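You operate a simulated robot arm through the tools that you are given. There is no shell and no other tool. Be economical: measure what you need, move in short steps, check, and stop when the job is done.

You are at the controls of a simulated two-armed robot. One attempt, no reset.

Task
Take the red yarn cone from the top of the window bench and put it in the red tray. Take the orange tape reel and put it on the top of the trims bench. Put the blue band on the glass of the light board away on the top of the trims bench. Pull the upper drawer of the small blue cabinet open. Do these in any order. Set down upright: red yarn cone.

The check looks at the end state, three seconds after you hand in, the way a careful person would. Anything else that was tipped, shoved, dropped, spilled or broken makes it a failure.

Robot
Two 6-joint arms with two-finger grippers on one trunk, on a base that drives. Base frame: it is fixed to the floor where the robot stands at the start and does not move with it; the origin is under the middle of the robot, x ahead of it, y to its left, z up. Units: mm, degrees, N and s.
The left shoulder is at the start at [30, 178, 1013], the right one opposite. With the tool pointing down near the work surface each hand reaches from about 540 to 800 mm from the robot's upright axis, wherever it stands, measured 20 degrees to its own side. Places, roughly: blue band (16x4x2 cm) [-2600, -2200, 900]; orange tape reel (6x6x3 cm) [-800, -2100, 800]; red tray inside (24x30 cm) [-2140, -2080, 800]; red yarn cone [500, 250, 1000]; top of the trims bench [300, 1400, 800]; upper drawer of the small blue cabinet [800, 900, 900]. Payload 2.54 kg a hand.
The tool frame of a hand sits at the grasp point between the pads (the TCP): z along the fingers, y along the line on which they close. The tips reach 30 mm beyond it. Largest opening 116 mm; the body of the gripper starts 95 mm behind the TCP.
Orientation is that of the tool frame in the base frame, as [roll, pitch, yaw] about the fixed x, y, z axes, in that order (R = Rz(yaw) Ry(pitch) Rx(roll)). With the fingers straight down and closing along the base's y, the tool's x points along the base's -x, its y along +y and its z along -z.

Tools
- The arms move only by the tool play_rows. It takes "left_increments", "right_increments" or both (then of equal length, played together; a hand with none holds still); each is a list of rows, each an object (a shift or turn left out is 0, a gripper value left out holds the last) with "translation": the shift along the base's x, y, z in mm, a list of three; "dr": the turn, a rotation vector about the base's x, y, z in degrees, a list of three; "gripper": the opening, from 0 (shut) to 1 (fully open). In form: [{"translation": [tx, ty, tz], "dr": [wx, wy, wz], "gripper": gripper}, ...]. A call has 1 to 20 rows; each row shifts and turns the commanded pose from where the row before left it. Rows are played at 5 a second. More than 50 mm and 8.6 degrees between two rows, or a gripper value outside its range, and nothing of the call is played. Where a pose cannot be reached the arm comes as near as it can. A force on the tool above 40 N (or 10 N above the force at the start of the call, whichever is more), or a blocked arm, ends the call early, and 0.2 s more pass. Each finger travels about 153 mm/s and halts on what it meets, pressing with about 30 N; the grip force reading is that of the motor and also rises with nothing between the fingers. The clock runs only during rows and for 0.2 s after the last one: add rows that do not move to give the fingers time. The reply holds the time, the measured pose of the TCP, the force on the tool along the base axes, the opening and the grip force, in the units named above and with some noise, with the torque about the TCP (base axes, N m) and any sound that the robot's microphone picked up.
- Cameras (640 x 400 px; columns grow to the right, rows downward): "scene" is now at [37.2, 25.7, 1725.9]; the picture's right is [0.38, -0.92, 0.00], its down [-0.77, -0.32, -0.56] and it looks along [0.52, 0.21, -0.83] (base axes); focal length 270 px, centre (320, 200). "left" rides on the left gripper at [69, 15, -122] in its tool frame; the picture's right is [-0.21, 0.98, 0.00], its down [-0.83, -0.18, -0.53] and it looks along [-0.52, -0.11, 0.85] (tool axes); focal length 251 px, centre (320, 200). "right" rides on the right gripper at [69, -15, -122] in its tool frame; the picture's right is [0.21, 0.98, 0.00], its down [-0.83, 0.18, -0.53] and it looks along [-0.52, 0.11, 0.85] (tool axes); focal length 251 px, centre (320, 200).
- get_image(camera): a new picture of that camera. It takes no simulated time.
- move_column(by): slides the trunk up (or, below 0, down) by that many mm; the arms and the scene camera ride with it, the base frame stays. It gives what a move gives, with no picture.
- base_move(legs): drives the robot by 1 to 6 legs, each [ahead, left, turn to the left] in mm, mm and degrees, along the robot's own axes; the way and the turn of a leg run together, so that a leg with both is an arc; at most 1500 mm and 180 degrees a leg. The arms and the cameras ride along, it lands a little off, and it stops where it bumps. It gives what a move gives.
- turn_head(pan, tilt): turns the head with the scene camera to pan (to the left, within 143 degrees either way) and tilt (down, from -29 to 69), counted from straight ahead of the robot. It gives what a move gives.
- point_at(camera, pixels): for up to 12 pixels [column, row] of the newest picture of that camera ("zoom" is the newest enlarged one), the place [x, y, z] in the base frame of the surface seen there, good to about 2 mm. It takes no simulated time.
- inspect(camera, box): a new picture of the part [left, top, right, bottom] of that camera's present view, enlarged. It takes no simulated time.
- hand_in(): hands the job in; it is judged then, once.

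Keep the steps short. Do not move on a guess: measure, check each grasp and each placing, and mend mistakes. In all there are 110 turns and 88 pictures (those below and enlarged ones count). Leave the grippers open and the arms clear of the work at the hand-in unless told otherwise, and finish with a single line.

The tools are called after "Call:" by a JSON object that holds its "api" and its "payload". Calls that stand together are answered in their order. play_rows: Moves the arms, as the interface text tells. Its arguments: {"type":"object","properties":{"left_increments":{"type":"array","items":{"type":"object","properties":{"translation":{"type":"array","items":{"type":"number"}},"dr":{"type":"array","items":{"type":"number"}},"gripper":{"type":"number"}}}},"right_increments":{"type":"array","items":{"type":"object","properties":{"translation":{"type":"array","items":{"type":"number"}},"dr":{"type":"array","items":{"type":"number"}},"gripper":{"type":"number"}}}}},"required":[]} The other tools are called the same way: move_column (by) slides the trunk up or down; base_move (legs) drives the base; turn_head (pan, tilt) turns the head that bears the scene camera; get_image (camera) takes a picture; point_at (camera, pixels) gives the place of the surface under pixels of a picture; inspect (camera, box) takes an enlarged picture of a part of a camera's view; hand_in () hands the job in.

At the start:

```text
time_s: 0.0
left_position: [375.5, 444.1, 1148.0]
left_ee_rot: [179.9, 0.0, 179.9]
left_wrist_force: [0.3, -0.7, -0.2]
left_moment: [-0.01, -0.01, 0.04]
left_finger_gap: 115.8
left_finger_force: 0.0
right_position: [428.7, 3.7, 1132.8]
right_ee_rot: [180.0, 0.2, -179.9]
right_wrist_force: [-0.7, 0.5, 0.2]
right_moment: [-0.02, -0.03, 0.0]
right_finger_gap: 116.0
right_finger_force: 0.1
trunk travel left (down, up): [-225.0, 315.0]
robot x, y, heading: [0.8, 1.5, -0.2]
head pan, tilt: [22.5, 55.9]
```

scene: 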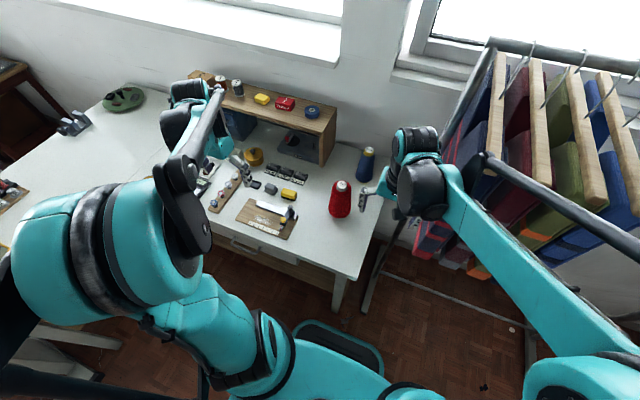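
right: 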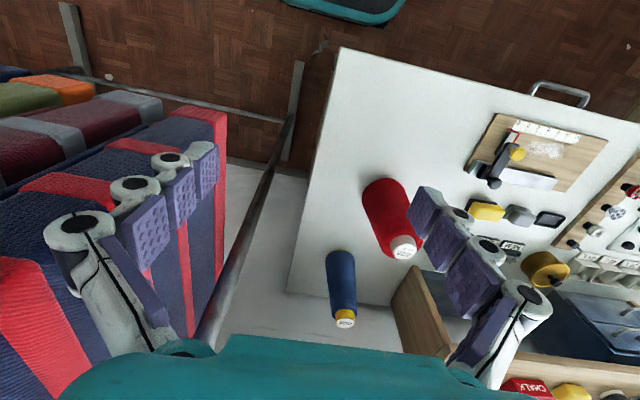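
left: 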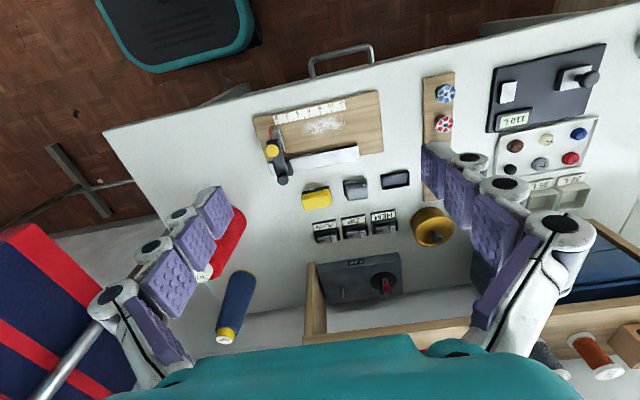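

I see the red cone at about (341,198) in the scene picture and (395,220) in the right picture. I'll measure its points and the bench.

Call:
{"api": "point_at", "payload": {"camera": "scene", "pixels": [[342, 185], [341, 200], [340, 214], [332, 200], [350, 200], [320, 230], [363, 165], [368, 152]]}}

Call:
{"api": "point_at", "payload": {"camera": "right", "pixels": [[405, 250], [395, 225], [385, 190], [402, 240], [345, 322], [340, 280]]}}

```text
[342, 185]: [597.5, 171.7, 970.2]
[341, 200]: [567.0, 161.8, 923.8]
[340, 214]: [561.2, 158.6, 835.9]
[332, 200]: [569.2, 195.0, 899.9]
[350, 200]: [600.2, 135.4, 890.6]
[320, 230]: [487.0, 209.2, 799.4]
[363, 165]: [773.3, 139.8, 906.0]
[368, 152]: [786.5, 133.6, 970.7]
```

```text
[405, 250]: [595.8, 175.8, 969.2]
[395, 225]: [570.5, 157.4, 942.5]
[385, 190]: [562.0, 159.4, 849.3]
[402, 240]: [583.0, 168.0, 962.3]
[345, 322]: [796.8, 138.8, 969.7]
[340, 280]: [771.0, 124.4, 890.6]
```

The cone stands at about (597,168), from z 800 to 970. Before moving, I'll look around for the cabinet and the trims bench, panning left.

Call:
{"api": "turn_head", "payload": {"pan": 60, "tilt": 35}}

Call:
{"api": "get_image", "payload": {"camera": "scene"}}

Call:
{"api": "turn_head", "payload": {"pan": 140, "tilt": 30}}

Call:
{"api": "get_image", "payload": {"camera": "scene"}}

Call:
{"api": "turn_head", "payload": {"pan": -130, "tilt": 30}}

Call:
{"api": "get_image", "payload": {"camera": "scene"}}

```text
time_s: 1.0
left_position: [375.3, 443.1, 1146.9]
left_ee_rot: [179.9, 0.0, -180.0]
left_wrist_force: [-0.3, 0.1, -0.3]
left_moment: [-0.01, -0.01, 0.01]
left_finger_gap: 116.2
left_finger_force: 0.0
right_position: [430.0, 4.3, 1131.9]
right_ee_rot: [179.9, 0.0, -180.0]
right_wrist_force: [-0.6, -0.5, 1.0]
right_moment: [-0.02, -0.01, 0.0]
right_finger_gap: 116.1
right_finger_force: 0.0
trunk travel left (down, up): [-225.0, 315.0]
robot x, y, heading: [-0.8, -0.8, 0.0]
head pan, tilt: [60.0, 35.0]
```

```text
84 pictures are left
```

scene: 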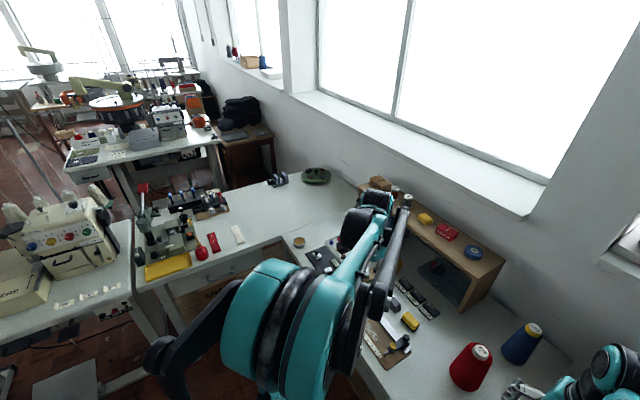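

```text
time_s: 2.6
left_position: [376.5, 443.1, 1148.4]
left_ee_rot: [-180.0, 0.0, 180.0]
left_wrist_force: [0.0, 0.2, 0.6]
left_moment: [0.01, 0.0, 0.01]
left_finger_gap: 116.2
left_finger_force: 0.0
right_position: [429.5, 4.7, 1132.4]
right_ee_rot: [-180.0, 0.0, 180.0]
right_wrist_force: [0.9, -0.6, 0.1]
right_moment: [-0.02, 0.0, 0.01]
right_finger_gap: 116.0
right_finger_force: 0.1
trunk travel left (down, up): [-225.0, 315.0]
robot x, y, heading: [-2.0, -1.9, -0.1]
head pan, tilt: [140.0, 30.0]
```

```text
83 pictures are left
```

scene: 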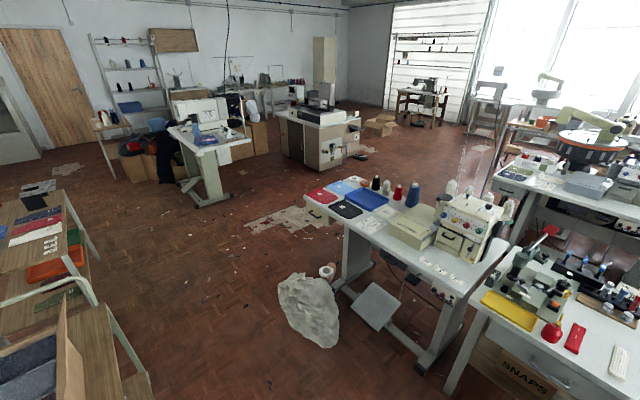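

```text
time_s: 6.3
left_position: [376.3, 443.6, 1146.9]
left_ee_rot: [180.0, 0.0, -180.0]
left_wrist_force: [0.5, -0.5, 0.3]
left_moment: [-0.01, -0.03, 0.01]
left_finger_gap: 115.8
left_finger_force: 0.0
right_position: [430.3, 3.6, 1131.7]
right_ee_rot: [180.0, 0.0, 180.0]
right_wrist_force: [0.2, 0.1, -0.6]
right_moment: [0.01, 0.0, -0.03]
right_finger_gap: 115.6
right_finger_force: 0.0
trunk travel left (down, up): [-225.0, 315.0]
robot x, y, heading: [2.5, 0.2, 0.0]
head pan, tilt: [-130.0, 30.0]
```

```text
82 pictures are left
```

scene: 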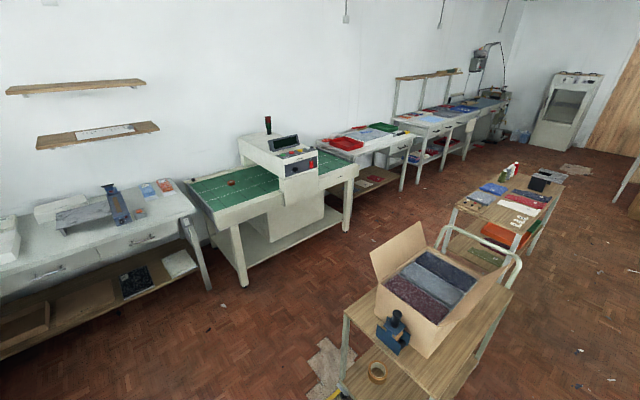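

I'll measure candidates in this view: a roll on the cart at (377,372), a small red thing at (165,185), the red tray at (345,142), and some things on benches beyond.

Call:
{"api": "point_at", "payload": {"camera": "scene", "pixels": [[377, 372], [165, 185], [345, 142], [232, 183], [146, 190], [480, 101], [445, 112], [340, 147], [300, 120], [375, 140]]}}

Call:
{"api": "inspect", "payload": {"camera": "scene", "box": [140, 60, 520, 240]}}

```text
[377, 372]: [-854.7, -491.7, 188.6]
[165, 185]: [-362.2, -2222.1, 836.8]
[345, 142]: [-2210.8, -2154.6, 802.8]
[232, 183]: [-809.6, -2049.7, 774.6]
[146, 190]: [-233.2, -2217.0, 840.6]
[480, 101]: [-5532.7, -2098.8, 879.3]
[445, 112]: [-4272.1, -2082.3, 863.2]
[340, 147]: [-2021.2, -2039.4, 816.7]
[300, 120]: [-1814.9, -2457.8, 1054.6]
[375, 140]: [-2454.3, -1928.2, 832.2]
```

```text
1.68 times, centred on (330, 150) of scene
```

zoom: 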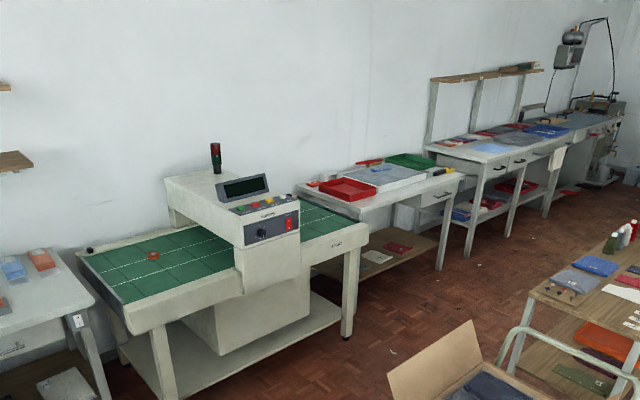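

The green belt carries the orange reel at about (-800,-2100); the tray and the light board lie beyond. I'll take the cone with the left hand first: over it at height.

Call:
{"api": "play_rows", "payload": {"left_increments": [{"translation": [27.6, -34.4, 0]}, {"translation": [27.6, -34.4, 0]}, {"translation": [27.6, -34.4, 0]}, {"translation": [27.6, -34.4, 0]}, {"translation": [27.6, -34.4, 0]}, {"translation": [27.6, -34.4, 0]}, {"translation": [27.6, -34.4, 0]}, {"translation": [27.6, -34.4, 0]}, {"translation": [0, 0, -40]}, {"translation": [0, 0, 0]}]}}

Call:
{"api": "get_image", "payload": {"camera": "left"}}

```text
time_s: 8.5
left_position: [599.8, 167.4, 1110.5]
left_ee_rot: [-180.0, 0.1, 180.0]
left_wrist_force: [0.0, 0.0, 0.1]
left_moment: [-0.01, -0.02, 0.0]
left_finger_gap: 115.7
left_finger_force: 0.1
right_position: [429.7, 3.3, 1132.4]
right_ee_rot: [-180.0, 0.0, 180.0]
right_wrist_force: [0.1, -0.6, -1.1]
right_moment: [0.03, 0.01, -0.02]
right_finger_gap: 116.0
right_finger_force: 0.0
trunk travel left (down, up): [-225.0, 315.0]
robot x, y, heading: [2.5, -1.9, 0.1]
head pan, tilt: [-130.0, 30.0]
```

```text
80 pictures are left
```

left: 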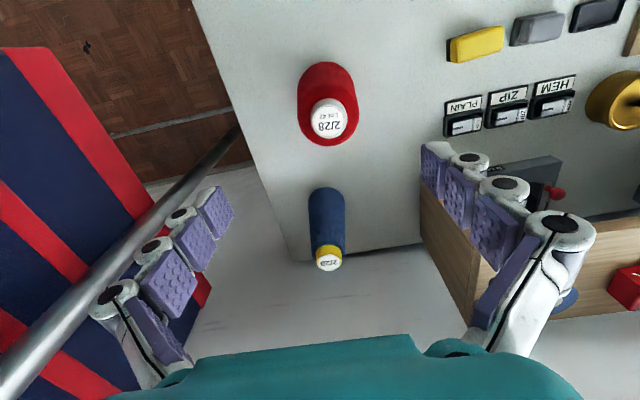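

The cone's in view at (328,105). The rack's rail at (60,320) and the shelf end panel at (445,230) look close to the fingers; I measure them and the cone top.

Call:
{"api": "point_at", "payload": {"camera": "left", "pixels": [[329, 118], [315, 117], [345, 117], [329, 75], [110, 265], [170, 205], [440, 215], [465, 275], [330, 263], [20, 360]]}}

```text
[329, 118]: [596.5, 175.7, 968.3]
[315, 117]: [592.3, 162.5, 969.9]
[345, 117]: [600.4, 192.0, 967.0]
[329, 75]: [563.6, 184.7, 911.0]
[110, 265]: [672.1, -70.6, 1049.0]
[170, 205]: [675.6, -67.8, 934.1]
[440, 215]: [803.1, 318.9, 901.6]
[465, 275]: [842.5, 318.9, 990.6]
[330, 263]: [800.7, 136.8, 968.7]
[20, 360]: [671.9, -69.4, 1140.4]
```

The rail and panel are well clear. Cone axis about (597,173). I shift y by +5, go down to z 900, and close.

Call:
{"api": "play_rows", "payload": {"left_increments": [{"translation": [-2, 6, -40]}, {"translation": [0, 0, -45]}, {"translation": [0, 0, -45]}, {"translation": [0, 0, -40]}, {"translation": [0, 0, -38]}, {}]}}

Call:
{"api": "get_image", "payload": {"camera": "left"}}

```text
time_s: 9.9
left_position: [595.0, 175.0, 902.5]
left_ee_rot: [179.9, 0.1, 179.9]
left_wrist_force: [0.8, 1.2, -0.8]
left_moment: [-0.02, 0.01, 0.03]
left_finger_gap: 116.1
left_finger_force: 0.0
right_position: [429.4, 4.8, 1131.4]
right_ee_rot: [180.0, -0.1, -180.0]
right_wrist_force: [0.4, -0.1, 0.4]
right_moment: [0.01, 0.01, 0.0]
right_finger_gap: 116.0
right_finger_force: 0.1
trunk travel left (down, up): [-225.0, 315.0]
robot x, y, heading: [0.4, 0.5, -0.4]
head pan, tilt: [-130.0, 30.0]
```

```text
79 pictures are left
```

left: 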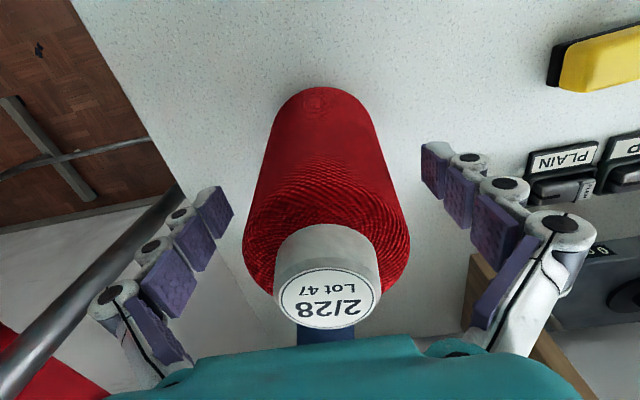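

The cone is centred between the fingers (column 327). Now I close.

Call:
{"api": "play_rows", "payload": {"left_increments": [{"gripper": 0.75}, {"gripper": 0.6}, {"gripper": 0.4}, {"gripper": 0.3}, {"gripper": 0.3}, {}]}}

```text
time_s: 11.3
left_position: [596.1, 174.3, 902.4]
left_ee_rot: [180.0, 0.1, -179.9]
left_wrist_force: [-0.5, 1.2, 1.9]
left_moment: [0.03, 0.09, 0.02]
left_finger_gap: 78.6
left_finger_force: 30.4
right_position: [428.7, 3.9, 1132.0]
right_ee_rot: [179.9, 0.0, -179.9]
right_wrist_force: [-0.3, -0.3, -0.1]
right_moment: [-0.01, 0.0, -0.02]
right_finger_gap: 115.8
right_finger_force: 0.1
trunk travel left (down, up): [-225.0, 315.0]
robot x, y, heading: [-1.0, 0.4, 0.2]
head pan, tilt: [-130.0, 30.0]
```

The grip holds at 78.6 mm with 30 N. I lift straight up, then bring the hand back towards the robot.

Call:
{"api": "play_rows", "payload": {"left_increments": [{"translation": [0, 0, 15], "gripper": 0}, {"translation": [0, 0, 25]}, {"translation": [0, 0, 40]}, {"translation": [0, 0, 45]}, {"translation": [0, 0, 45]}, {"translation": [0, 0, 45]}, {"translation": [-27, 32, 10]}, {"translation": [-27, 32, 0]}, {"translation": [-27, 32, 0]}, {"translation": [-27, 32, 0]}, {"translation": [-27, 32, 0]}, {"translation": [-27, 32, 0]}, {"translation": [-27, 32, 0]}, {}]}}

Call:
{"api": "get_image", "payload": {"camera": "left"}}

```text
time_s: 14.3
left_position: [407.4, 397.8, 1125.0]
left_ee_rot: [-180.0, 0.0, -180.0]
left_wrist_force: [-0.2, -1.0, -2.0]
left_moment: [0.01, 0.04, 0.02]
left_finger_gap: 78.5
left_finger_force: 29.9
right_position: [430.7, 3.7, 1131.4]
right_ee_rot: [180.0, 0.1, 180.0]
right_wrist_force: [-0.4, 0.2, 0.6]
right_moment: [0.02, -0.02, 0.0]
right_finger_gap: 115.8
right_finger_force: 0.0
trunk travel left (down, up): [-225.0, 315.0]
robot x, y, heading: [1.3, -0.7, 0.3]
head pan, tilt: [-130.0, 30.0]
```

```text
78 pictures are left
```

left: 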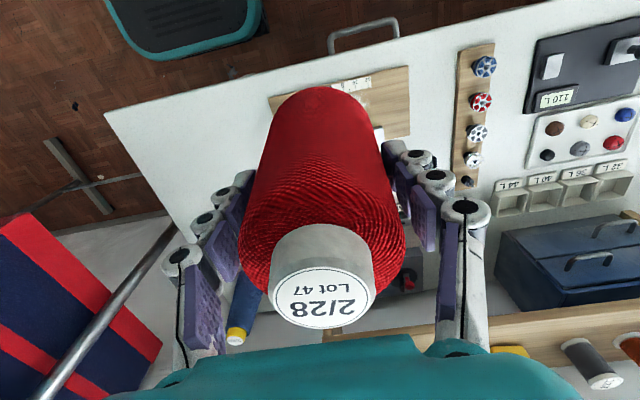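

The cone is held firmly. Now I measure the floor obstacles in the scene picture: the two carts' corners and the benches' fronts.

Call:
{"api": "point_at", "payload": {"camera": "scene", "pixels": [[346, 316], [512, 292], [440, 385], [372, 250], [450, 228], [525, 258], [565, 183], [490, 163], [358, 175], [400, 140], [245, 285], [205, 225]]}}

Call:
{"api": "turn_head", "payload": {"pan": -85, "tilt": 40}}

Call:
{"api": "get_image", "payload": {"camera": "scene"}}

Call:
{"api": "turn_head", "payload": {"pan": -140, "tilt": 55}}

Call:
{"api": "get_image", "payload": {"camera": "scene"}}

```text
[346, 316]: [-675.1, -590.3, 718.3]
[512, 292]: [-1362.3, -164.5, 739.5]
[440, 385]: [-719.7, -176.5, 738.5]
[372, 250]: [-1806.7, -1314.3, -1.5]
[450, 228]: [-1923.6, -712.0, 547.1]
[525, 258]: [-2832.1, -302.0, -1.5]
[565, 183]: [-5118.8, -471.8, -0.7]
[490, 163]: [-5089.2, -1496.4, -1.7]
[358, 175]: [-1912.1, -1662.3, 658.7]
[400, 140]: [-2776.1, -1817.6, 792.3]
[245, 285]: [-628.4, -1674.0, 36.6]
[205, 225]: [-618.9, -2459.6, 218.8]
```

```text
time_s: 15.4
left_position: [405.4, 399.0, 1125.2]
left_ee_rot: [179.9, 0.0, 180.0]
left_wrist_force: [-0.8, -0.9, -3.4]
left_moment: [0.01, 0.01, 0.01]
left_finger_gap: 78.5
left_finger_force: 29.9
right_position: [429.2, 4.4, 1131.2]
right_ee_rot: [-180.0, 0.0, 180.0]
right_wrist_force: [-0.3, -0.4, 0.7]
right_moment: [-0.01, 0.01, -0.03]
right_finger_gap: 116.2
right_finger_force: 0.1
trunk travel left (down, up): [-225.0, 315.0]
robot x, y, heading: [2.0, 1.0, -0.2]
head pan, tilt: [-85.0, 40.0]
```

```text
77 pictures are left
```

scene: 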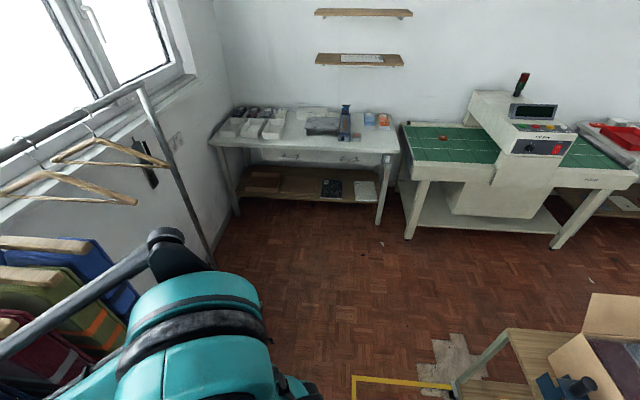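

```text
time_s: 16.7
left_position: [406.8, 398.7, 1125.1]
left_ee_rot: [-180.0, 0.1, -180.0]
left_wrist_force: [0.2, 0.7, -2.7]
left_moment: [0.01, 0.04, 0.03]
left_finger_gap: 78.5
left_finger_force: 30.3
right_position: [429.2, 4.3, 1132.5]
right_ee_rot: [180.0, 0.0, 179.9]
right_wrist_force: [-0.3, 0.3, -0.5]
right_moment: [-0.01, 0.02, -0.03]
right_finger_gap: 116.4
right_finger_force: 0.1
trunk travel left (down, up): [-225.0, 315.0]
robot x, y, heading: [-0.4, -2.5, -0.1]
head pan, tilt: [-140.0, 55.0]
```

```text
76 pictures are left
```

scene: 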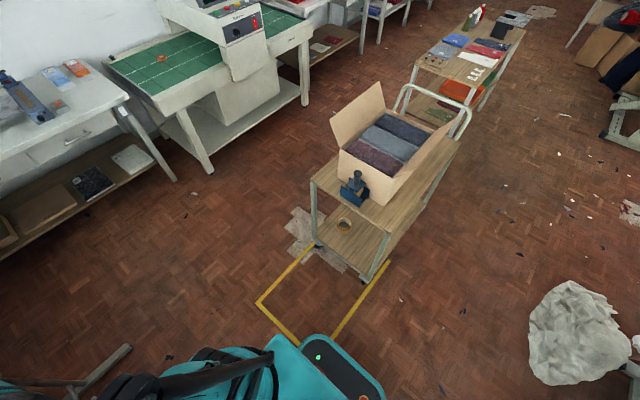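

I measure the robot's own base edges (teal at (300,340), (385,385)), cart corners and the second cart.

Call:
{"api": "point_at", "payload": {"camera": "scene", "pixels": [[318, 336], [383, 393], [270, 345], [315, 190], [322, 243], [362, 278], [410, 60], [402, 90], [470, 115], [480, 85], [525, 35], [210, 172]]}}

Call:
{"api": "turn_head", "payload": {"pan": -30, "tilt": 65}}

Call:
{"api": "get_image", "payload": {"camera": "scene"}}

```text
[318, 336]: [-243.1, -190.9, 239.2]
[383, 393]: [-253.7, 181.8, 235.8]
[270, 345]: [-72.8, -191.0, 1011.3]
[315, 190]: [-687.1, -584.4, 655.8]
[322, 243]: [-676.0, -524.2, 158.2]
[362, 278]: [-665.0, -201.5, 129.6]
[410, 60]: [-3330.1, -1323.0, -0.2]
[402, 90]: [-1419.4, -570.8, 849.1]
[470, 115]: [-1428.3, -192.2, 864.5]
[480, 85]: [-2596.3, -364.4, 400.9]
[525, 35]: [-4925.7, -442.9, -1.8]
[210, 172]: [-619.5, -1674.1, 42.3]
```

```text
time_s: 18.6
left_position: [405.9, 398.4, 1125.0]
left_ee_rot: [180.0, 0.0, -180.0]
left_wrist_force: [0.1, 0.1, -2.8]
left_moment: [-0.01, 0.07, 0.0]
left_finger_gap: 78.5
left_finger_force: 29.6
right_position: [430.3, 4.5, 1131.4]
right_ee_rot: [179.9, 0.0, 180.0]
right_wrist_force: [-0.1, 0.3, -0.4]
right_moment: [-0.02, 0.02, 0.0]
right_finger_gap: 115.9
right_finger_force: 0.0
trunk travel left (down, up): [-225.0, 315.0]
robot x, y, heading: [2.1, -1.2, 0.1]
head pan, tilt: [-30.0, 65.0]
```

```text
75 pictures are left
```

scene: 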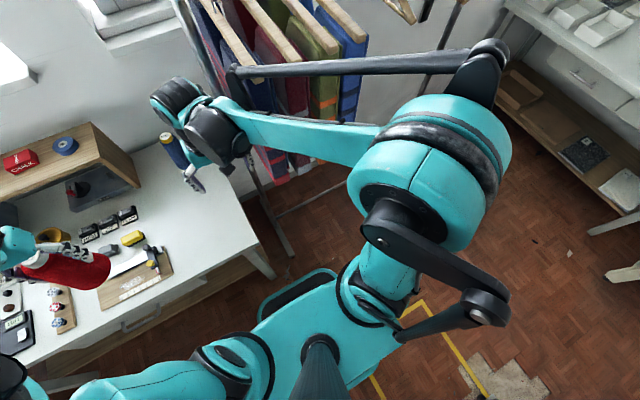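

I measure the front edge of the base and how far the right elbow sticks out, and the post of the rack.

Call:
{"api": "point_at", "payload": {"camera": "scene", "pixels": [[262, 305], [330, 272], [510, 150], [500, 50], [505, 310], [480, 320], [360, 130], [290, 250], [440, 60], [235, 85]]}}

```text
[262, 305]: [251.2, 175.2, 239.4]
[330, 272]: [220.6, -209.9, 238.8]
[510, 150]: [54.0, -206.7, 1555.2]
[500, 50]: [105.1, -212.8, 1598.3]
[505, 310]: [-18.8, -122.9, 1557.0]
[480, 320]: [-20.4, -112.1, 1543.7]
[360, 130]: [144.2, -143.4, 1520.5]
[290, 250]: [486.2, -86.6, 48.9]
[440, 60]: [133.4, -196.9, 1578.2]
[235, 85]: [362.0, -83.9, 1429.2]
```

The base spans ±250 by ±215 and the elbows are high. I'll back 250, turn right 90, drive ahead to y ≈ -1130 and slide right to x ≈ -560, facing the belt bench.

Call:
{"api": "base_move", "payload": {"legs": [[-250, 0, 0], [0, 0, -90], [1130, 0, 0], [0, -310, 0]]}}

Call:
{"api": "turn_head", "payload": {"pan": -15, "tilt": 45}}

Call:
{"api": "get_image", "payload": {"camera": "scene"}}

```text
time_s: 31.2
left_position: [-176.4, -1532.7, 1124.5]
left_ee_rot: [180.0, 0.1, 89.1]
left_wrist_force: [-1.0, -0.1, -2.0]
left_moment: [0.03, -0.04, 0.02]
left_finger_gap: 78.5
left_finger_force: 30.3
right_position: [-570.5, -1550.6, 1131.7]
right_ee_rot: [180.0, 0.0, 89.2]
right_wrist_force: [-1.0, 0.3, 0.8]
right_moment: [0.01, -0.06, -0.03]
right_finger_gap: 116.1
right_finger_force: 0.2
trunk travel left (down, up): [-225.0, 315.0]
robot x, y, heading: [-567.3, -1120.2, -90.8]
head pan, tilt: [-30.0, 65.0]
```

```text
time_s: 32.1
left_position: [-176.8, -1532.5, 1126.0]
left_ee_rot: [-180.0, 0.0, 89.1]
left_wrist_force: [-0.3, 0.7, -2.4]
left_moment: [0.01, 0.01, 0.0]
left_finger_gap: 78.2
left_finger_force: 30.0
right_position: [-569.4, -1550.4, 1132.6]
right_ee_rot: [179.9, -0.1, 89.2]
right_wrist_force: [-0.9, -0.6, -0.2]
right_moment: [0.0, 0.02, 0.02]
right_finger_gap: 116.2
right_finger_force: 0.0
trunk travel left (down, up): [-225.0, 315.0]
robot x, y, heading: [-569.2, -1120.9, -91.1]
head pan, tilt: [-15.0, 45.0]
```

```text
74 pictures are left
```

scene: 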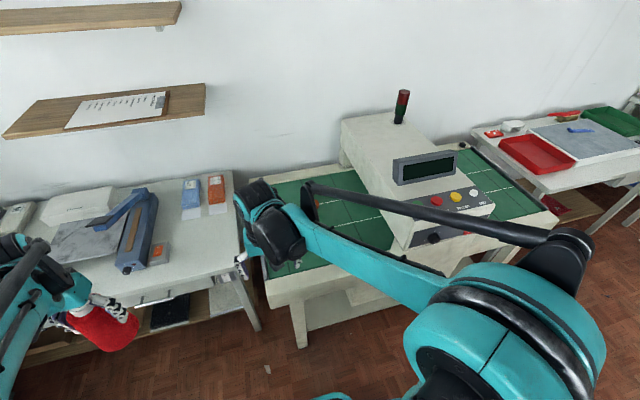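

The reel is hidden by the arm in the scene view; I look from the right hand.

Call:
{"api": "get_image", "payload": {"camera": "right"}}

```text
73 pictures are left
```

right: 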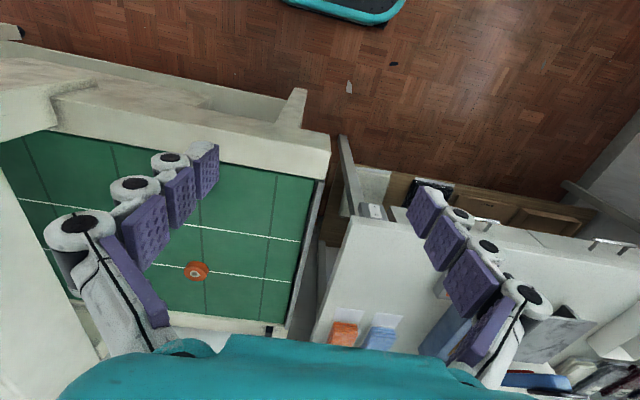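

Call:
{"api": "point_at", "payload": {"camera": "right", "pixels": [[196, 271], [196, 279], [205, 270], [188, 270], [230, 262], [230, 155], [320, 165], [297, 330], [200, 266], [10, 120], [60, 95]]}}

Call:
{"api": "inspect", "payload": {"camera": "right", "box": [150, 230, 250, 310]}}

```text
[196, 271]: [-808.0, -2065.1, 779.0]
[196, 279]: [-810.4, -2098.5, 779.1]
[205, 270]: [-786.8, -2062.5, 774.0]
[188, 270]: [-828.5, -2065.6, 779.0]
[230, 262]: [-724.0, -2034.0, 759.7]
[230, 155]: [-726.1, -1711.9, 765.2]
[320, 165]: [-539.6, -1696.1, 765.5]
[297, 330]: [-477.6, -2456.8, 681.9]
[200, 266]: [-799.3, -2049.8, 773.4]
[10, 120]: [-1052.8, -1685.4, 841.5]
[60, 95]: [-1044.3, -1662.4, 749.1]
```

```text
5.00 times, centred on (200, 270) of right
```

zoom: 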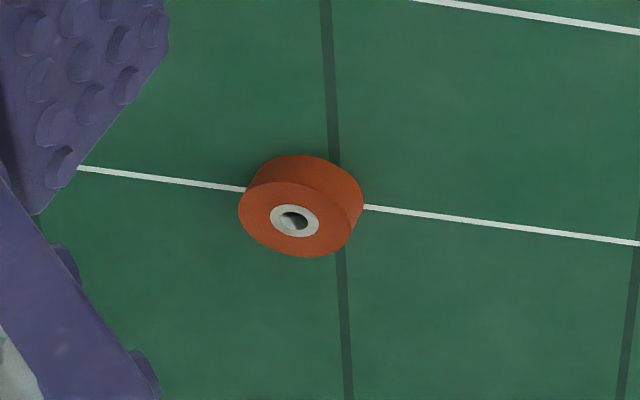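

Call:
{"api": "point_at", "payload": {"camera": "zoom", "pixels": [[278, 220], [293, 237], [245, 215], [340, 235], [310, 250], [300, 190], [400, 330], [150, 100]]}}

```text
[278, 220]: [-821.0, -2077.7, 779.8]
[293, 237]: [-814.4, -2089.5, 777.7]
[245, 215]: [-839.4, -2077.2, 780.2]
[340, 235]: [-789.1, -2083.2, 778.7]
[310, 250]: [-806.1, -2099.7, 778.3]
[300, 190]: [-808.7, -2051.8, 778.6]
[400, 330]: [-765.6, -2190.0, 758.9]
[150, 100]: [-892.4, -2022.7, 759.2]
```

The reel lies flat, centred at about (-812,-2077), top z 779 on belt z 759. I drive 240 ahead so the right hand reaches it.

Call:
{"api": "base_move", "payload": {"legs": [[240, 0, 1]]}}

```text
time_s: 33.8
left_position: [-172.5, -1764.2, 1124.5]
left_ee_rot: [180.0, 0.0, 90.1]
left_wrist_force: [1.3, -0.1, -1.8]
left_moment: [0.03, -0.01, -0.01]
left_finger_gap: 78.5
left_finger_force: 30.5
right_position: [-566.5, -1787.0, 1131.7]
right_ee_rot: [-180.0, -0.1, 90.0]
right_wrist_force: [-0.3, -0.8, -0.4]
right_moment: [0.05, -0.01, 0.03]
right_finger_gap: 116.0
right_finger_force: 0.0
trunk travel left (down, up): [-225.0, 315.0]
robot x, y, heading: [-571.9, -1354.8, -90.2]
head pan, tilt: [-15.0, 45.0]
```

I move the right hand over the reel and down to z 900.

Call:
{"api": "play_rows", "payload": {"right_increments": [{"translation": [-27.3, -32.2, 0]}, {"translation": [-27.3, -32.2, 0]}, {"translation": [-27.3, -32.2, 0]}, {"translation": [-27.3, -32.2, 0]}, {"translation": [-27.3, -32.2, 0]}, {"translation": [-27.3, -32.2, 0]}, {"translation": [-27.3, -32.2, 0]}, {"translation": [-27.3, -32.2, 0]}, {"translation": [-27.3, -32.2, -22]}, {"translation": [0, 0, -50]}, {"translation": [0, 0, -50]}, {"translation": [0, 0, -50]}, {"translation": [0, 0, -50]}, {}]}}

Call:
{"api": "get_image", "payload": {"camera": "right"}}

```text
time_s: 36.8
left_position: [-172.0, -1761.8, 1125.4]
left_ee_rot: [-180.0, 0.0, 90.0]
left_wrist_force: [-0.2, 1.3, -2.1]
left_moment: [0.02, 0.01, -0.01]
left_finger_gap: 78.2
left_finger_force: 29.6
right_position: [-814.0, -2075.3, 909.9]
right_ee_rot: [179.9, 0.0, 90.0]
right_wrist_force: [0.2, 0.3, 0.6]
right_moment: [0.01, 0.03, -0.01]
right_finger_gap: 116.1
right_finger_force: 0.0
trunk travel left (down, up): [-225.0, 315.0]
robot x, y, heading: [-567.8, -1355.2, -89.8]
head pan, tilt: [-15.0, 45.0]
```

```text
71 pictures are left
```

right: 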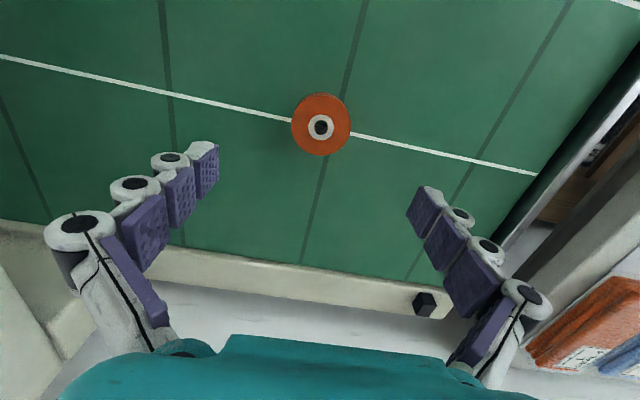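

Call:
{"api": "point_at", "payload": {"camera": "right", "pixels": [[294, 125], [348, 125], [321, 152], [321, 100], [310, 130], [380, 200]]}}

```text
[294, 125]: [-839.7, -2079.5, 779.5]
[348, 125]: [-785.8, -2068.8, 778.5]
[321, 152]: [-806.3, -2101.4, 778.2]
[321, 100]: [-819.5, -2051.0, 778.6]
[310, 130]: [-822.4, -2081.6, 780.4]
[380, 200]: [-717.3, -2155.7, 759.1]
```

The reel's centre is (-813,-2076), right under the hand. I descend to z 793 and close.

Call:
{"api": "play_rows", "payload": {"right_increments": [{"translation": [0, 0, -40]}, {"translation": [0, 0, -40]}, {"translation": [1, -1, -25]}, {"translation": [0, 0, -11]}, {}, {"gripper": 0.7}, {"gripper": 0.5}, {"gripper": 0.3}, {"gripper": 0.2}, {}, {}]}}

```text
time_s: 39.2
left_position: [-171.2, -1763.1, 1126.8]
left_ee_rot: [180.0, 0.0, 90.0]
left_wrist_force: [0.0, -0.3, -2.3]
left_moment: [-0.04, 0.0, -0.01]
left_finger_gap: 78.5
left_finger_force: 29.7
right_position: [-810.3, -2076.1, 793.4]
right_ee_rot: [-180.0, 0.0, 90.0]
right_wrist_force: [-1.0, 0.1, 0.8]
right_moment: [0.0, 0.03, 0.03]
right_finger_gap: 58.6
right_finger_force: 29.9
trunk travel left (down, up): [-225.0, 315.0]
robot x, y, heading: [-571.1, -1353.7, -90.1]
head pan, tilt: [-15.0, 45.0]
```

Gripped at 58.6 mm. I lift and retract the way I came.

Call:
{"api": "play_rows", "payload": {"right_increments": [{"translation": [0, 0, 20], "gripper": 0}, {"translation": [0, 0, 40]}, {"translation": [0, 0, 48]}, {"translation": [0, 0, 48]}, {"translation": [0, 0, 48]}, {"translation": [0, 0, 48]}, {"translation": [0, 0, 48]}, {"translation": [0, 0, 40]}, {"translation": [27.3, 32.2, 0]}, {"translation": [27.3, 32.2, 0]}, {"translation": [27.3, 32.2, 0]}, {"translation": [27.3, 32.2, 0]}, {"translation": [27.3, 32.2, 0]}, {"translation": [27.3, 32.2, 0]}, {"translation": [10, 32.2, 0]}, {"translation": [0, 32.2, 0]}, {"translation": [0, 32.2, 0]}, {}]}}

Call:
{"api": "get_image", "payload": {"camera": "right"}}

```text
time_s: 43.0
left_position: [-170.5, -1764.0, 1125.8]
left_ee_rot: [180.0, 0.0, 89.9]
left_wrist_force: [-0.6, -0.1, -2.7]
left_moment: [0.0, -0.04, -0.02]
left_finger_gap: 78.2
left_finger_force: 29.4
right_position: [-636.7, -1790.9, 1133.8]
right_ee_rot: [-179.9, 0.0, 90.0]
right_wrist_force: [-0.1, -0.3, -0.9]
right_moment: [-0.01, -0.03, 0.01]
right_finger_gap: 58.5
right_finger_force: 30.5
trunk travel left (down, up): [-225.0, 315.0]
robot x, y, heading: [-570.8, -1351.8, -90.0]
head pan, tilt: [-15.0, 45.0]
```

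```text
70 pictures are left
```

right: 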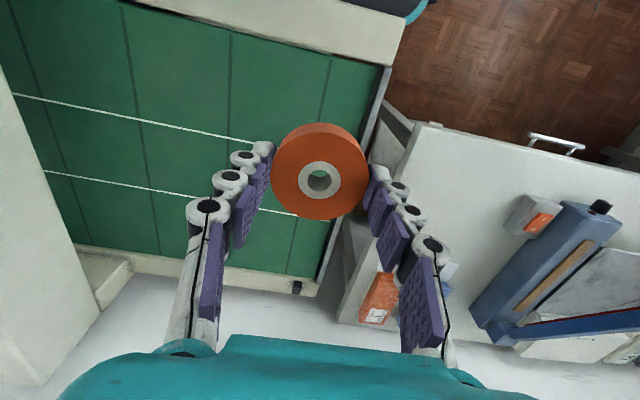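

The reel is held. I back up 245, then slide right (towards -x) 900 first and look.

Call:
{"api": "base_move", "payload": {"legs": [[-245, 0, 0], [0, -900, 0]]}}

Call:
{"api": "turn_head", "payload": {"pan": -70, "tilt": 40}}

Call:
{"api": "get_image", "payload": {"camera": "scene"}}

```text
time_s: 49.1
left_position: [-1058.9, -1525.1, 1125.9]
left_ee_rot: [-180.0, 0.1, 91.0]
left_wrist_force: [-0.6, 0.5, -2.5]
left_moment: [0.04, -0.03, 0.0]
left_finger_gap: 78.1
left_finger_force: 29.9
right_position: [-1523.9, -1559.8, 1133.9]
right_ee_rot: [-180.0, 0.0, 90.9]
right_wrist_force: [0.4, 0.5, 0.0]
right_moment: [0.02, -0.03, -0.01]
right_finger_gap: 58.5
right_finger_force: 29.5
trunk travel left (down, up): [-225.0, 315.0]
robot x, y, heading: [-1465.0, -1122.6, -89.1]
head pan, tilt: [-15.0, 45.0]
```

```text
time_s: 50.3
left_position: [-1058.8, -1524.6, 1126.4]
left_ee_rot: [179.9, 0.0, 90.9]
left_wrist_force: [-0.3, -0.3, -1.6]
left_moment: [0.03, -0.01, -0.02]
left_finger_gap: 78.5
left_finger_force: 29.6
right_position: [-1524.0, -1558.8, 1134.8]
right_ee_rot: [180.0, -0.1, 90.9]
right_wrist_force: [1.6, 0.0, -1.7]
right_moment: [0.01, 0.0, 0.01]
right_finger_gap: 58.4
right_finger_force: 30.1
trunk travel left (down, up): [-225.0, 315.0]
robot x, y, heading: [-1466.1, -1121.8, -89.3]
head pan, tilt: [-70.0, 40.0]
```

```text
69 pictures are left
```

scene: 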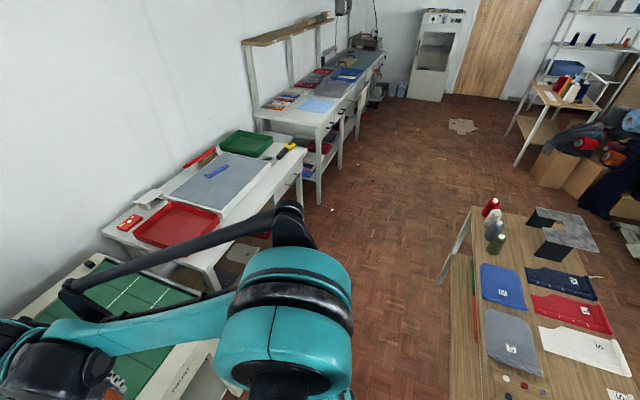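

I see the tray at (180,225) and the blue band on the grey board at (215,171). I measure them and the second cart's near edge.

Call:
{"api": "point_at", "payload": {"camera": "scene", "pixels": [[180, 225], [150, 236], [195, 237], [174, 205], [215, 222], [206, 176], [228, 166], [440, 280], [470, 210], [450, 390], [200, 283], [291, 150]]}}

Call:
{"api": "inspect", "payload": {"camera": "scene", "box": [110, 120, 310, 260]}}

```text
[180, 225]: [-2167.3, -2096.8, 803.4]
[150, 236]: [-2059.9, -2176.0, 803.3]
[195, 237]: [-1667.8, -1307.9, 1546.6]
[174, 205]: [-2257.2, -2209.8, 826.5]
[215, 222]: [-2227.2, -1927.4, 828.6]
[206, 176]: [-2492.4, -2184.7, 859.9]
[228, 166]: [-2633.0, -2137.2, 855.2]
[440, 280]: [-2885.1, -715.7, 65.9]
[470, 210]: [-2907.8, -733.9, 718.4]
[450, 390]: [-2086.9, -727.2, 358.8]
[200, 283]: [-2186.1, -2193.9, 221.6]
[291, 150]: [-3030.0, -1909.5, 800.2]
```

```text
2.86 times, centred on (210, 190) of scene
```

zoom: 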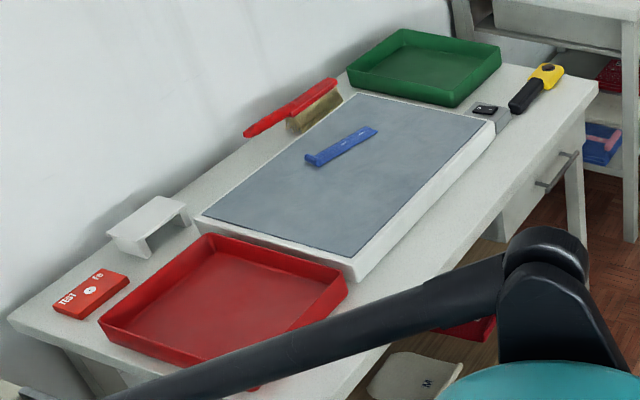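

Cart edge is at y -730, clear. I slide right 915 and then ahead 265 to face the tray with the left hand.

Call:
{"api": "base_move", "payload": {"legs": [[0, -915, -0.8], [265, 0, 0]]}}

Call:
{"api": "get_image", "payload": {"camera": "left"}}

```text
time_s: 56.7
left_position: [-1991.8, -1810.0, 1125.9]
left_ee_rot: [-180.0, 0.0, 89.7]
left_wrist_force: [0.7, -0.9, -2.6]
left_moment: [0.02, 0.01, 0.02]
left_finger_gap: 78.2
left_finger_force: 29.6
right_position: [-2456.3, -1834.5, 1134.3]
right_ee_rot: [180.0, -0.1, 89.8]
right_wrist_force: [0.4, -0.1, -0.4]
right_moment: [0.02, 0.02, 0.03]
right_finger_gap: 58.5
right_finger_force: 29.9
trunk travel left (down, up): [-225.0, 315.0]
robot x, y, heading: [-2387.6, -1401.3, -90.4]
head pan, tilt: [-70.0, 40.0]
```

```text
67 pictures are left
```

left: 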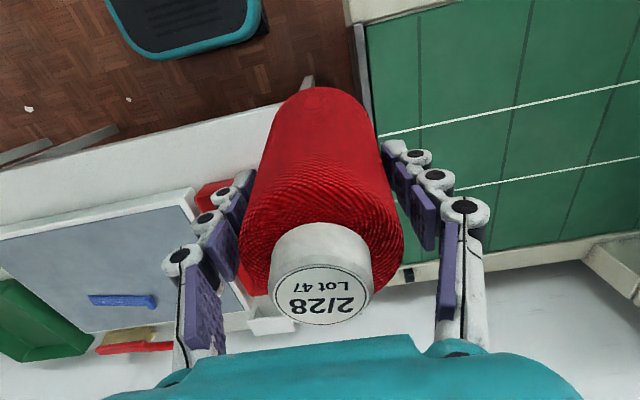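

The cone hides the tray; I look from the head to get the tray's rim corners.

Call:
{"api": "turn_head", "payload": {"pan": 15, "tilt": 50}}

Call:
{"api": "get_image", "payload": {"camera": "scene"}}

```text
time_s: 58.3
left_position: [-1991.3, -1808.9, 1126.2]
left_ee_rot: [180.0, 0.0, 89.7]
left_wrist_force: [0.0, -0.5, -2.0]
left_moment: [-0.04, -0.01, -0.03]
left_finger_gap: 78.0
left_finger_force: 30.0
right_position: [-2457.1, -1835.1, 1134.5]
right_ee_rot: [-180.0, 0.0, 89.7]
right_wrist_force: [-0.7, -0.2, 0.8]
right_moment: [0.01, 0.01, 0.0]
right_finger_gap: 58.6
right_finger_force: 30.5
trunk travel left (down, up): [-225.0, 315.0]
robot x, y, heading: [-2391.0, -1401.7, -90.3]
head pan, tilt: [15.0, 50.0]
```

```text
66 pictures are left
```

scene: 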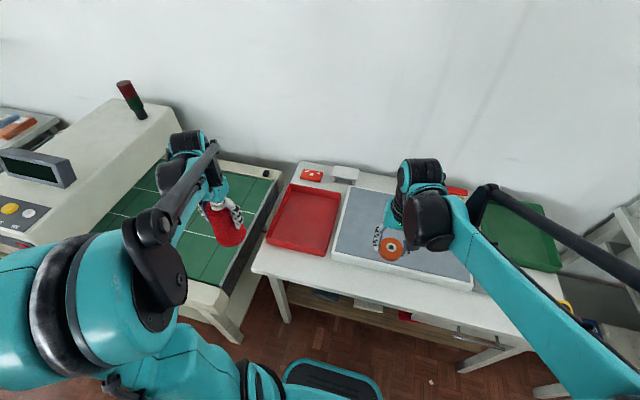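

Call:
{"api": "point_at", "payload": {"camera": "scene", "pixels": [[303, 222], [296, 186], [342, 192], [324, 253], [268, 240], [275, 235], [315, 247], [333, 195], [300, 190], [337, 255], [352, 196], [280, 272]]}}

```text
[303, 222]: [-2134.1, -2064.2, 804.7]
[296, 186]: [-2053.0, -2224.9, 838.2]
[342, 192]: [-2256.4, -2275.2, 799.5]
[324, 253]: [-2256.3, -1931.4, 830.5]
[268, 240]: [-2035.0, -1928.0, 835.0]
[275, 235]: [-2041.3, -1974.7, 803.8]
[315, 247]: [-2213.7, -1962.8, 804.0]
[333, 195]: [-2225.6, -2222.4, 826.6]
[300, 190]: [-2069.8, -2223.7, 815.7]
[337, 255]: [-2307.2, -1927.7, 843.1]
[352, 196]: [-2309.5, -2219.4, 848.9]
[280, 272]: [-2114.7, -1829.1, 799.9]
```

Tray spans x -2256..-2020, y -2230..-1930, floor z 804. I move the cone over its middle and down to TCP z ≈ 915 (cone bottom near 812).

Call:
{"api": "play_rows", "payload": {"left_increments": [{"translation": [-21.3, -38.7, 0]}, {"translation": [-21.3, -38.7, 0]}, {"translation": [-21.3, -38.7, 0]}, {"translation": [-21.3, -38.7, 0]}, {"translation": [-21.3, -38.7, 0]}, {"translation": [-21.3, -38.7, 0]}, {"translation": [-21.3, -38.7, 0]}, {"translation": [0, 0, -45]}, {"translation": [0, 0, -45]}, {"translation": [0, 0, -45]}, {"translation": [0, 0, -45]}, {"translation": [0, 0, -30]}, {}]}}

Call:
{"api": "get_image", "payload": {"camera": "left"}}

Call:
{"api": "inspect", "payload": {"camera": "scene", "box": [240, 140, 400, 280]}}

```text
time_s: 61.1
left_position: [-2141.8, -2080.4, 916.4]
left_ee_rot: [-180.0, 0.1, 89.7]
left_wrist_force: [0.0, 0.1, -1.3]
left_moment: [-0.01, 0.0, 0.01]
left_finger_gap: 78.0
left_finger_force: 29.6
right_position: [-2456.4, -1833.8, 1133.2]
right_ee_rot: [179.9, 0.0, 89.9]
right_wrist_force: [0.2, 0.3, -1.0]
right_moment: [-0.01, 0.01, 0.0]
right_finger_gap: 58.6
right_finger_force: 29.7
trunk travel left (down, up): [-225.0, 315.0]
robot x, y, heading: [-2390.1, -1400.8, -90.2]
head pan, tilt: [15.0, 50.0]
```

```text
65 pictures are left
```

left: 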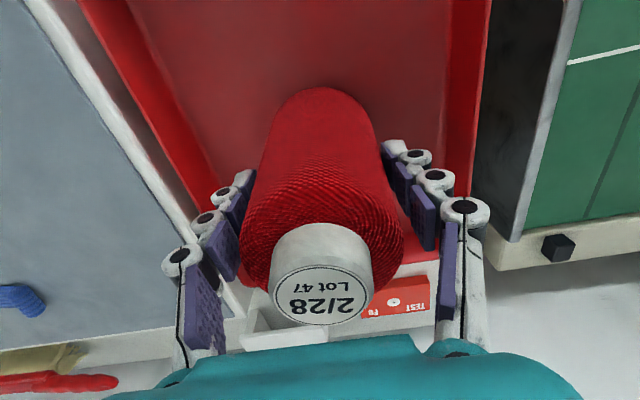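

```text
2.86 times, centred on (320, 210) of scene
```

zoom: 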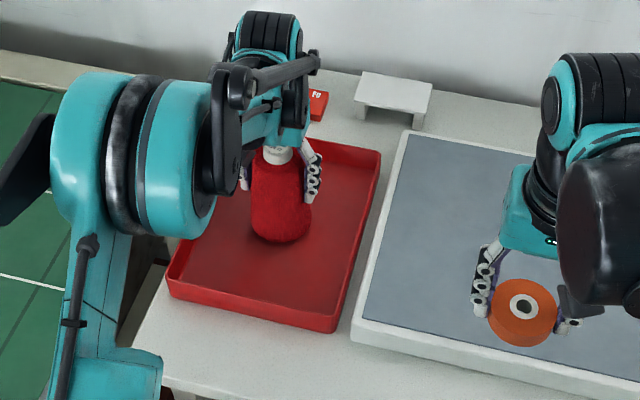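

The cone hangs upright over the tray's middle. I lower in small steps, watching the force.

Call:
{"api": "play_rows", "payload": {"left_increments": [{"translation": [0, 0, -4]}, {"translation": [0, 0, -3]}, {"translation": [0, 0, -2]}, {}]}}

```text
time_s: 62.1
left_position: [-2140.4, -2079.9, 907.1]
left_ee_rot: [-180.0, 0.1, 89.8]
left_wrist_force: [1.6, -7.2, 25.6]
left_moment: [-0.39, 0.48, 0.15]
left_finger_gap: 78.2
left_finger_force: 29.5
right_position: [-2456.8, -1832.5, 1134.6]
right_ee_rot: [180.0, 0.1, 89.8]
right_wrist_force: [0.5, -0.1, -0.6]
right_moment: [-0.02, 0.0, 0.0]
right_finger_gap: 58.4
right_finger_force: 30.1
trunk travel left (down, up): [-225.0, 315.0]
robot x, y, heading: [-2387.8, -1400.8, -90.1]
head pan, tilt: [15.0, 50.0]
```

The tray floor bears it (25 N up). I ease up 1 mm and open slowly.

Call:
{"api": "play_rows", "payload": {"left_increments": [{"translation": [0, 0, 1]}, {"gripper": 0.69}, {"gripper": 0.73}, {"gripper": 0.8}, {"gripper": 1}, {"gripper": 1}, {}, {"translation": [0, 0, 20]}, {"translation": [0, 0, 40]}, {"translation": [0, 0, 45]}, {"translation": [0, 0, 45]}, {"translation": [0, 0, 45]}, {"translation": [0, 0, 30]}, {}]}}

Call:
{"api": "get_image", "payload": {"camera": "left"}}

```text
time_s: 65.1
left_position: [-2144.0, -2078.4, 1132.5]
left_ee_rot: [180.0, 0.0, 89.7]
left_wrist_force: [-1.0, 0.2, -0.8]
left_moment: [-0.04, 0.01, 0.02]
left_finger_gap: 116.2
left_finger_force: 0.0
right_position: [-2456.4, -1834.2, 1134.9]
right_ee_rot: [180.0, 0.0, 89.9]
right_wrist_force: [0.2, 0.2, 0.0]
right_moment: [0.01, -0.02, -0.02]
right_finger_gap: 58.7
right_finger_force: 29.6
trunk travel left (down, up): [-225.0, 315.0]
robot x, y, heading: [-2390.7, -1401.3, -90.4]
head pan, tilt: [15.0, 50.0]
```

```text
63 pictures are left
```

left: 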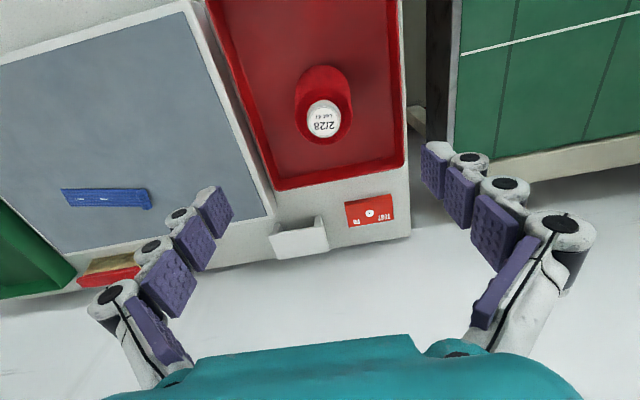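

The cone stands upright in the tray. I measure the band (60–150,188–208) from this picture.

Call:
{"api": "point_at", "payload": {"camera": "left", "pixels": [[64, 196], [146, 208], [146, 190], [105, 190], [105, 203], [62, 190], [68, 205], [100, 220], [150, 198]]}}

Call:
{"api": "inspect", "payload": {"camera": "left", "box": [30, 160, 190, 240]}}

```text
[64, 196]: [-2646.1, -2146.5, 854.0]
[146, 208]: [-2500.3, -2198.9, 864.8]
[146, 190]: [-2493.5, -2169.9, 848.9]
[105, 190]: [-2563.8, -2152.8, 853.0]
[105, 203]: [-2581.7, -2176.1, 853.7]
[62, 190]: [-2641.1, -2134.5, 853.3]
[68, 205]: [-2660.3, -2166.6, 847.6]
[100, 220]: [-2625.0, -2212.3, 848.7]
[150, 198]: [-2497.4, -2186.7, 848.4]
```

```text
4.00 times, centred on (110, 200) of left
```

zoom: 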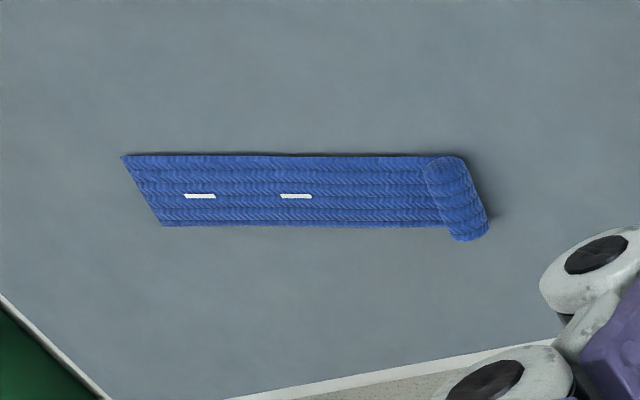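

The band lies with its rolled end at about (-2503,-2185) on glass z 848.5. I'll grip the roll across its 40 mm width with the left hand. First retract the left hand, then drive right and a little ahead.

Call:
{"api": "play_rows", "payload": {"left_increments": [{"translation": [0, 40, 0]}, {"translation": [0, 40, 0]}, {"translation": [0, 40, 0]}, {"translation": [0, 40, 0]}, {"translation": [0, 40, 0]}, {"translation": [0, 30, 0]}, {}]}}

Call:
{"api": "base_move", "payload": {"legs": [[0, -357, 0], [60, 0, 0]]}}

Call:
{"api": "get_image", "payload": {"camera": "left"}}

```text
time_s: 66.7
left_position: [-2139.5, -1849.8, 1128.9]
left_ee_rot: [-180.0, 0.0, 89.8]
left_wrist_force: [0.3, -0.1, 0.3]
left_moment: [0.02, 0.01, 0.01]
left_finger_gap: 116.0
left_finger_force: 0.1
right_position: [-2457.1, -1836.1, 1133.7]
right_ee_rot: [-180.0, 0.0, 89.8]
right_wrist_force: [0.1, -0.3, -0.2]
right_moment: [0.01, -0.01, -0.01]
right_finger_gap: 58.7
right_finger_force: 30.1
trunk travel left (down, up): [-225.0, 315.0]
robot x, y, heading: [-2392.0, -1398.9, -90.4]
head pan, tilt: [15.0, 50.0]
```

```text
time_s: 69.6
left_position: [-2501.3, -1910.3, 1129.4]
left_ee_rot: [-180.0, -0.1, 89.8]
left_wrist_force: [-0.7, -0.8, -0.4]
left_moment: [0.07, -0.01, -0.03]
left_finger_gap: 115.9
left_finger_force: 0.0
right_position: [-2817.3, -1896.1, 1133.0]
right_ee_rot: [180.0, -0.2, 90.1]
right_wrist_force: [0.2, -1.4, -0.4]
right_moment: [0.08, 0.03, -0.01]
right_finger_gap: 58.2
right_finger_force: 29.6
trunk travel left (down, up): [-225.0, 315.0]
robot x, y, heading: [-2750.5, -1459.9, -90.1]
head pan, tilt: [15.0, 50.0]
```

```text
61 pictures are left
```

left: 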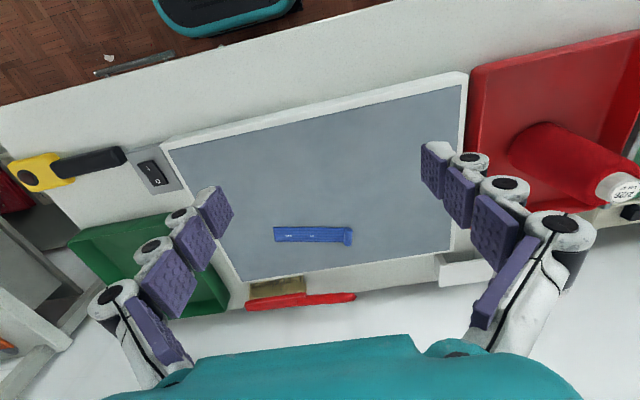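

I move over the roll, turning the hand 71° about z so the fingers close across the band, and stop at z ≈ 960.

Call:
{"api": "play_rows", "payload": {"left_increments": [{"translation": [0, -30.5, 0], "dr": [0, 0, 7.9]}, {"translation": [0, -30.5, 0], "dr": [0, 0, 7.9]}, {"translation": [0, -30.5, 0], "dr": [0, 0, 7.9]}, {"translation": [0, -30.5, 0], "dr": [0, 0, 7.9]}, {"translation": [0, -30.5, 0], "dr": [0, 0, 7.9]}, {"translation": [0, -30.5, 0], "dr": [0, 0, 7.9]}, {"translation": [0, -30.5, 0], "dr": [0, 0, 7.9]}, {"translation": [0, -30.5, 0], "dr": [0, 0, 7.9]}, {"translation": [0, -30.5, 0], "dr": [0, 0, 7.9]}, {"translation": [0, 0, -43]}, {"translation": [0, 0, -43]}, {"translation": [0, 0, -43]}, {"translation": [0, 0, -40]}, {}]}}

Call:
{"api": "get_image", "payload": {"camera": "left"}}

```text
time_s: 72.6
left_position: [-2501.7, -2182.4, 960.5]
left_ee_rot: [180.0, 0.1, 161.0]
left_wrist_force: [-0.1, -0.7, 0.1]
left_moment: [-0.03, 0.0, 0.01]
left_finger_gap: 116.0
left_finger_force: 0.2
right_position: [-2818.2, -1893.7, 1134.2]
right_ee_rot: [180.0, 0.1, 90.0]
right_wrist_force: [0.6, 0.2, -0.8]
right_moment: [-0.04, -0.02, 0.02]
right_finger_gap: 58.7
right_finger_force: 30.4
trunk travel left (down, up): [-225.0, 315.0]
robot x, y, heading: [-2753.5, -1461.8, -90.3]
head pan, tilt: [15.0, 50.0]
```

```text
60 pictures are left
```

left: 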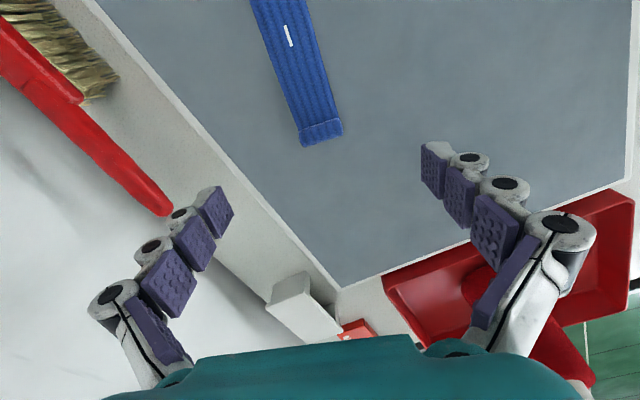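

The band lies along the finger plane as wanted. I measure the roll and the brush close by.

Call:
{"api": "point_at", "payload": {"camera": "left", "pixels": [[302, 138], [340, 128], [321, 130], [318, 110], [302, 110], [333, 100], [170, 205], [110, 80], [255, 10], [305, 5]]}}

```text
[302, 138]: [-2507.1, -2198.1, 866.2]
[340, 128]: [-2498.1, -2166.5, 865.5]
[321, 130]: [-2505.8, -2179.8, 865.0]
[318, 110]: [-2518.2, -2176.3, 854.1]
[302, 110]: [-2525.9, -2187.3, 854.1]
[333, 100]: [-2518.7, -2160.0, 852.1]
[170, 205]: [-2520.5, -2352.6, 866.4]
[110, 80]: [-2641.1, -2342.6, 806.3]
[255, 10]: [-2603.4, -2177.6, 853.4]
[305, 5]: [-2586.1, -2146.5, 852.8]
```

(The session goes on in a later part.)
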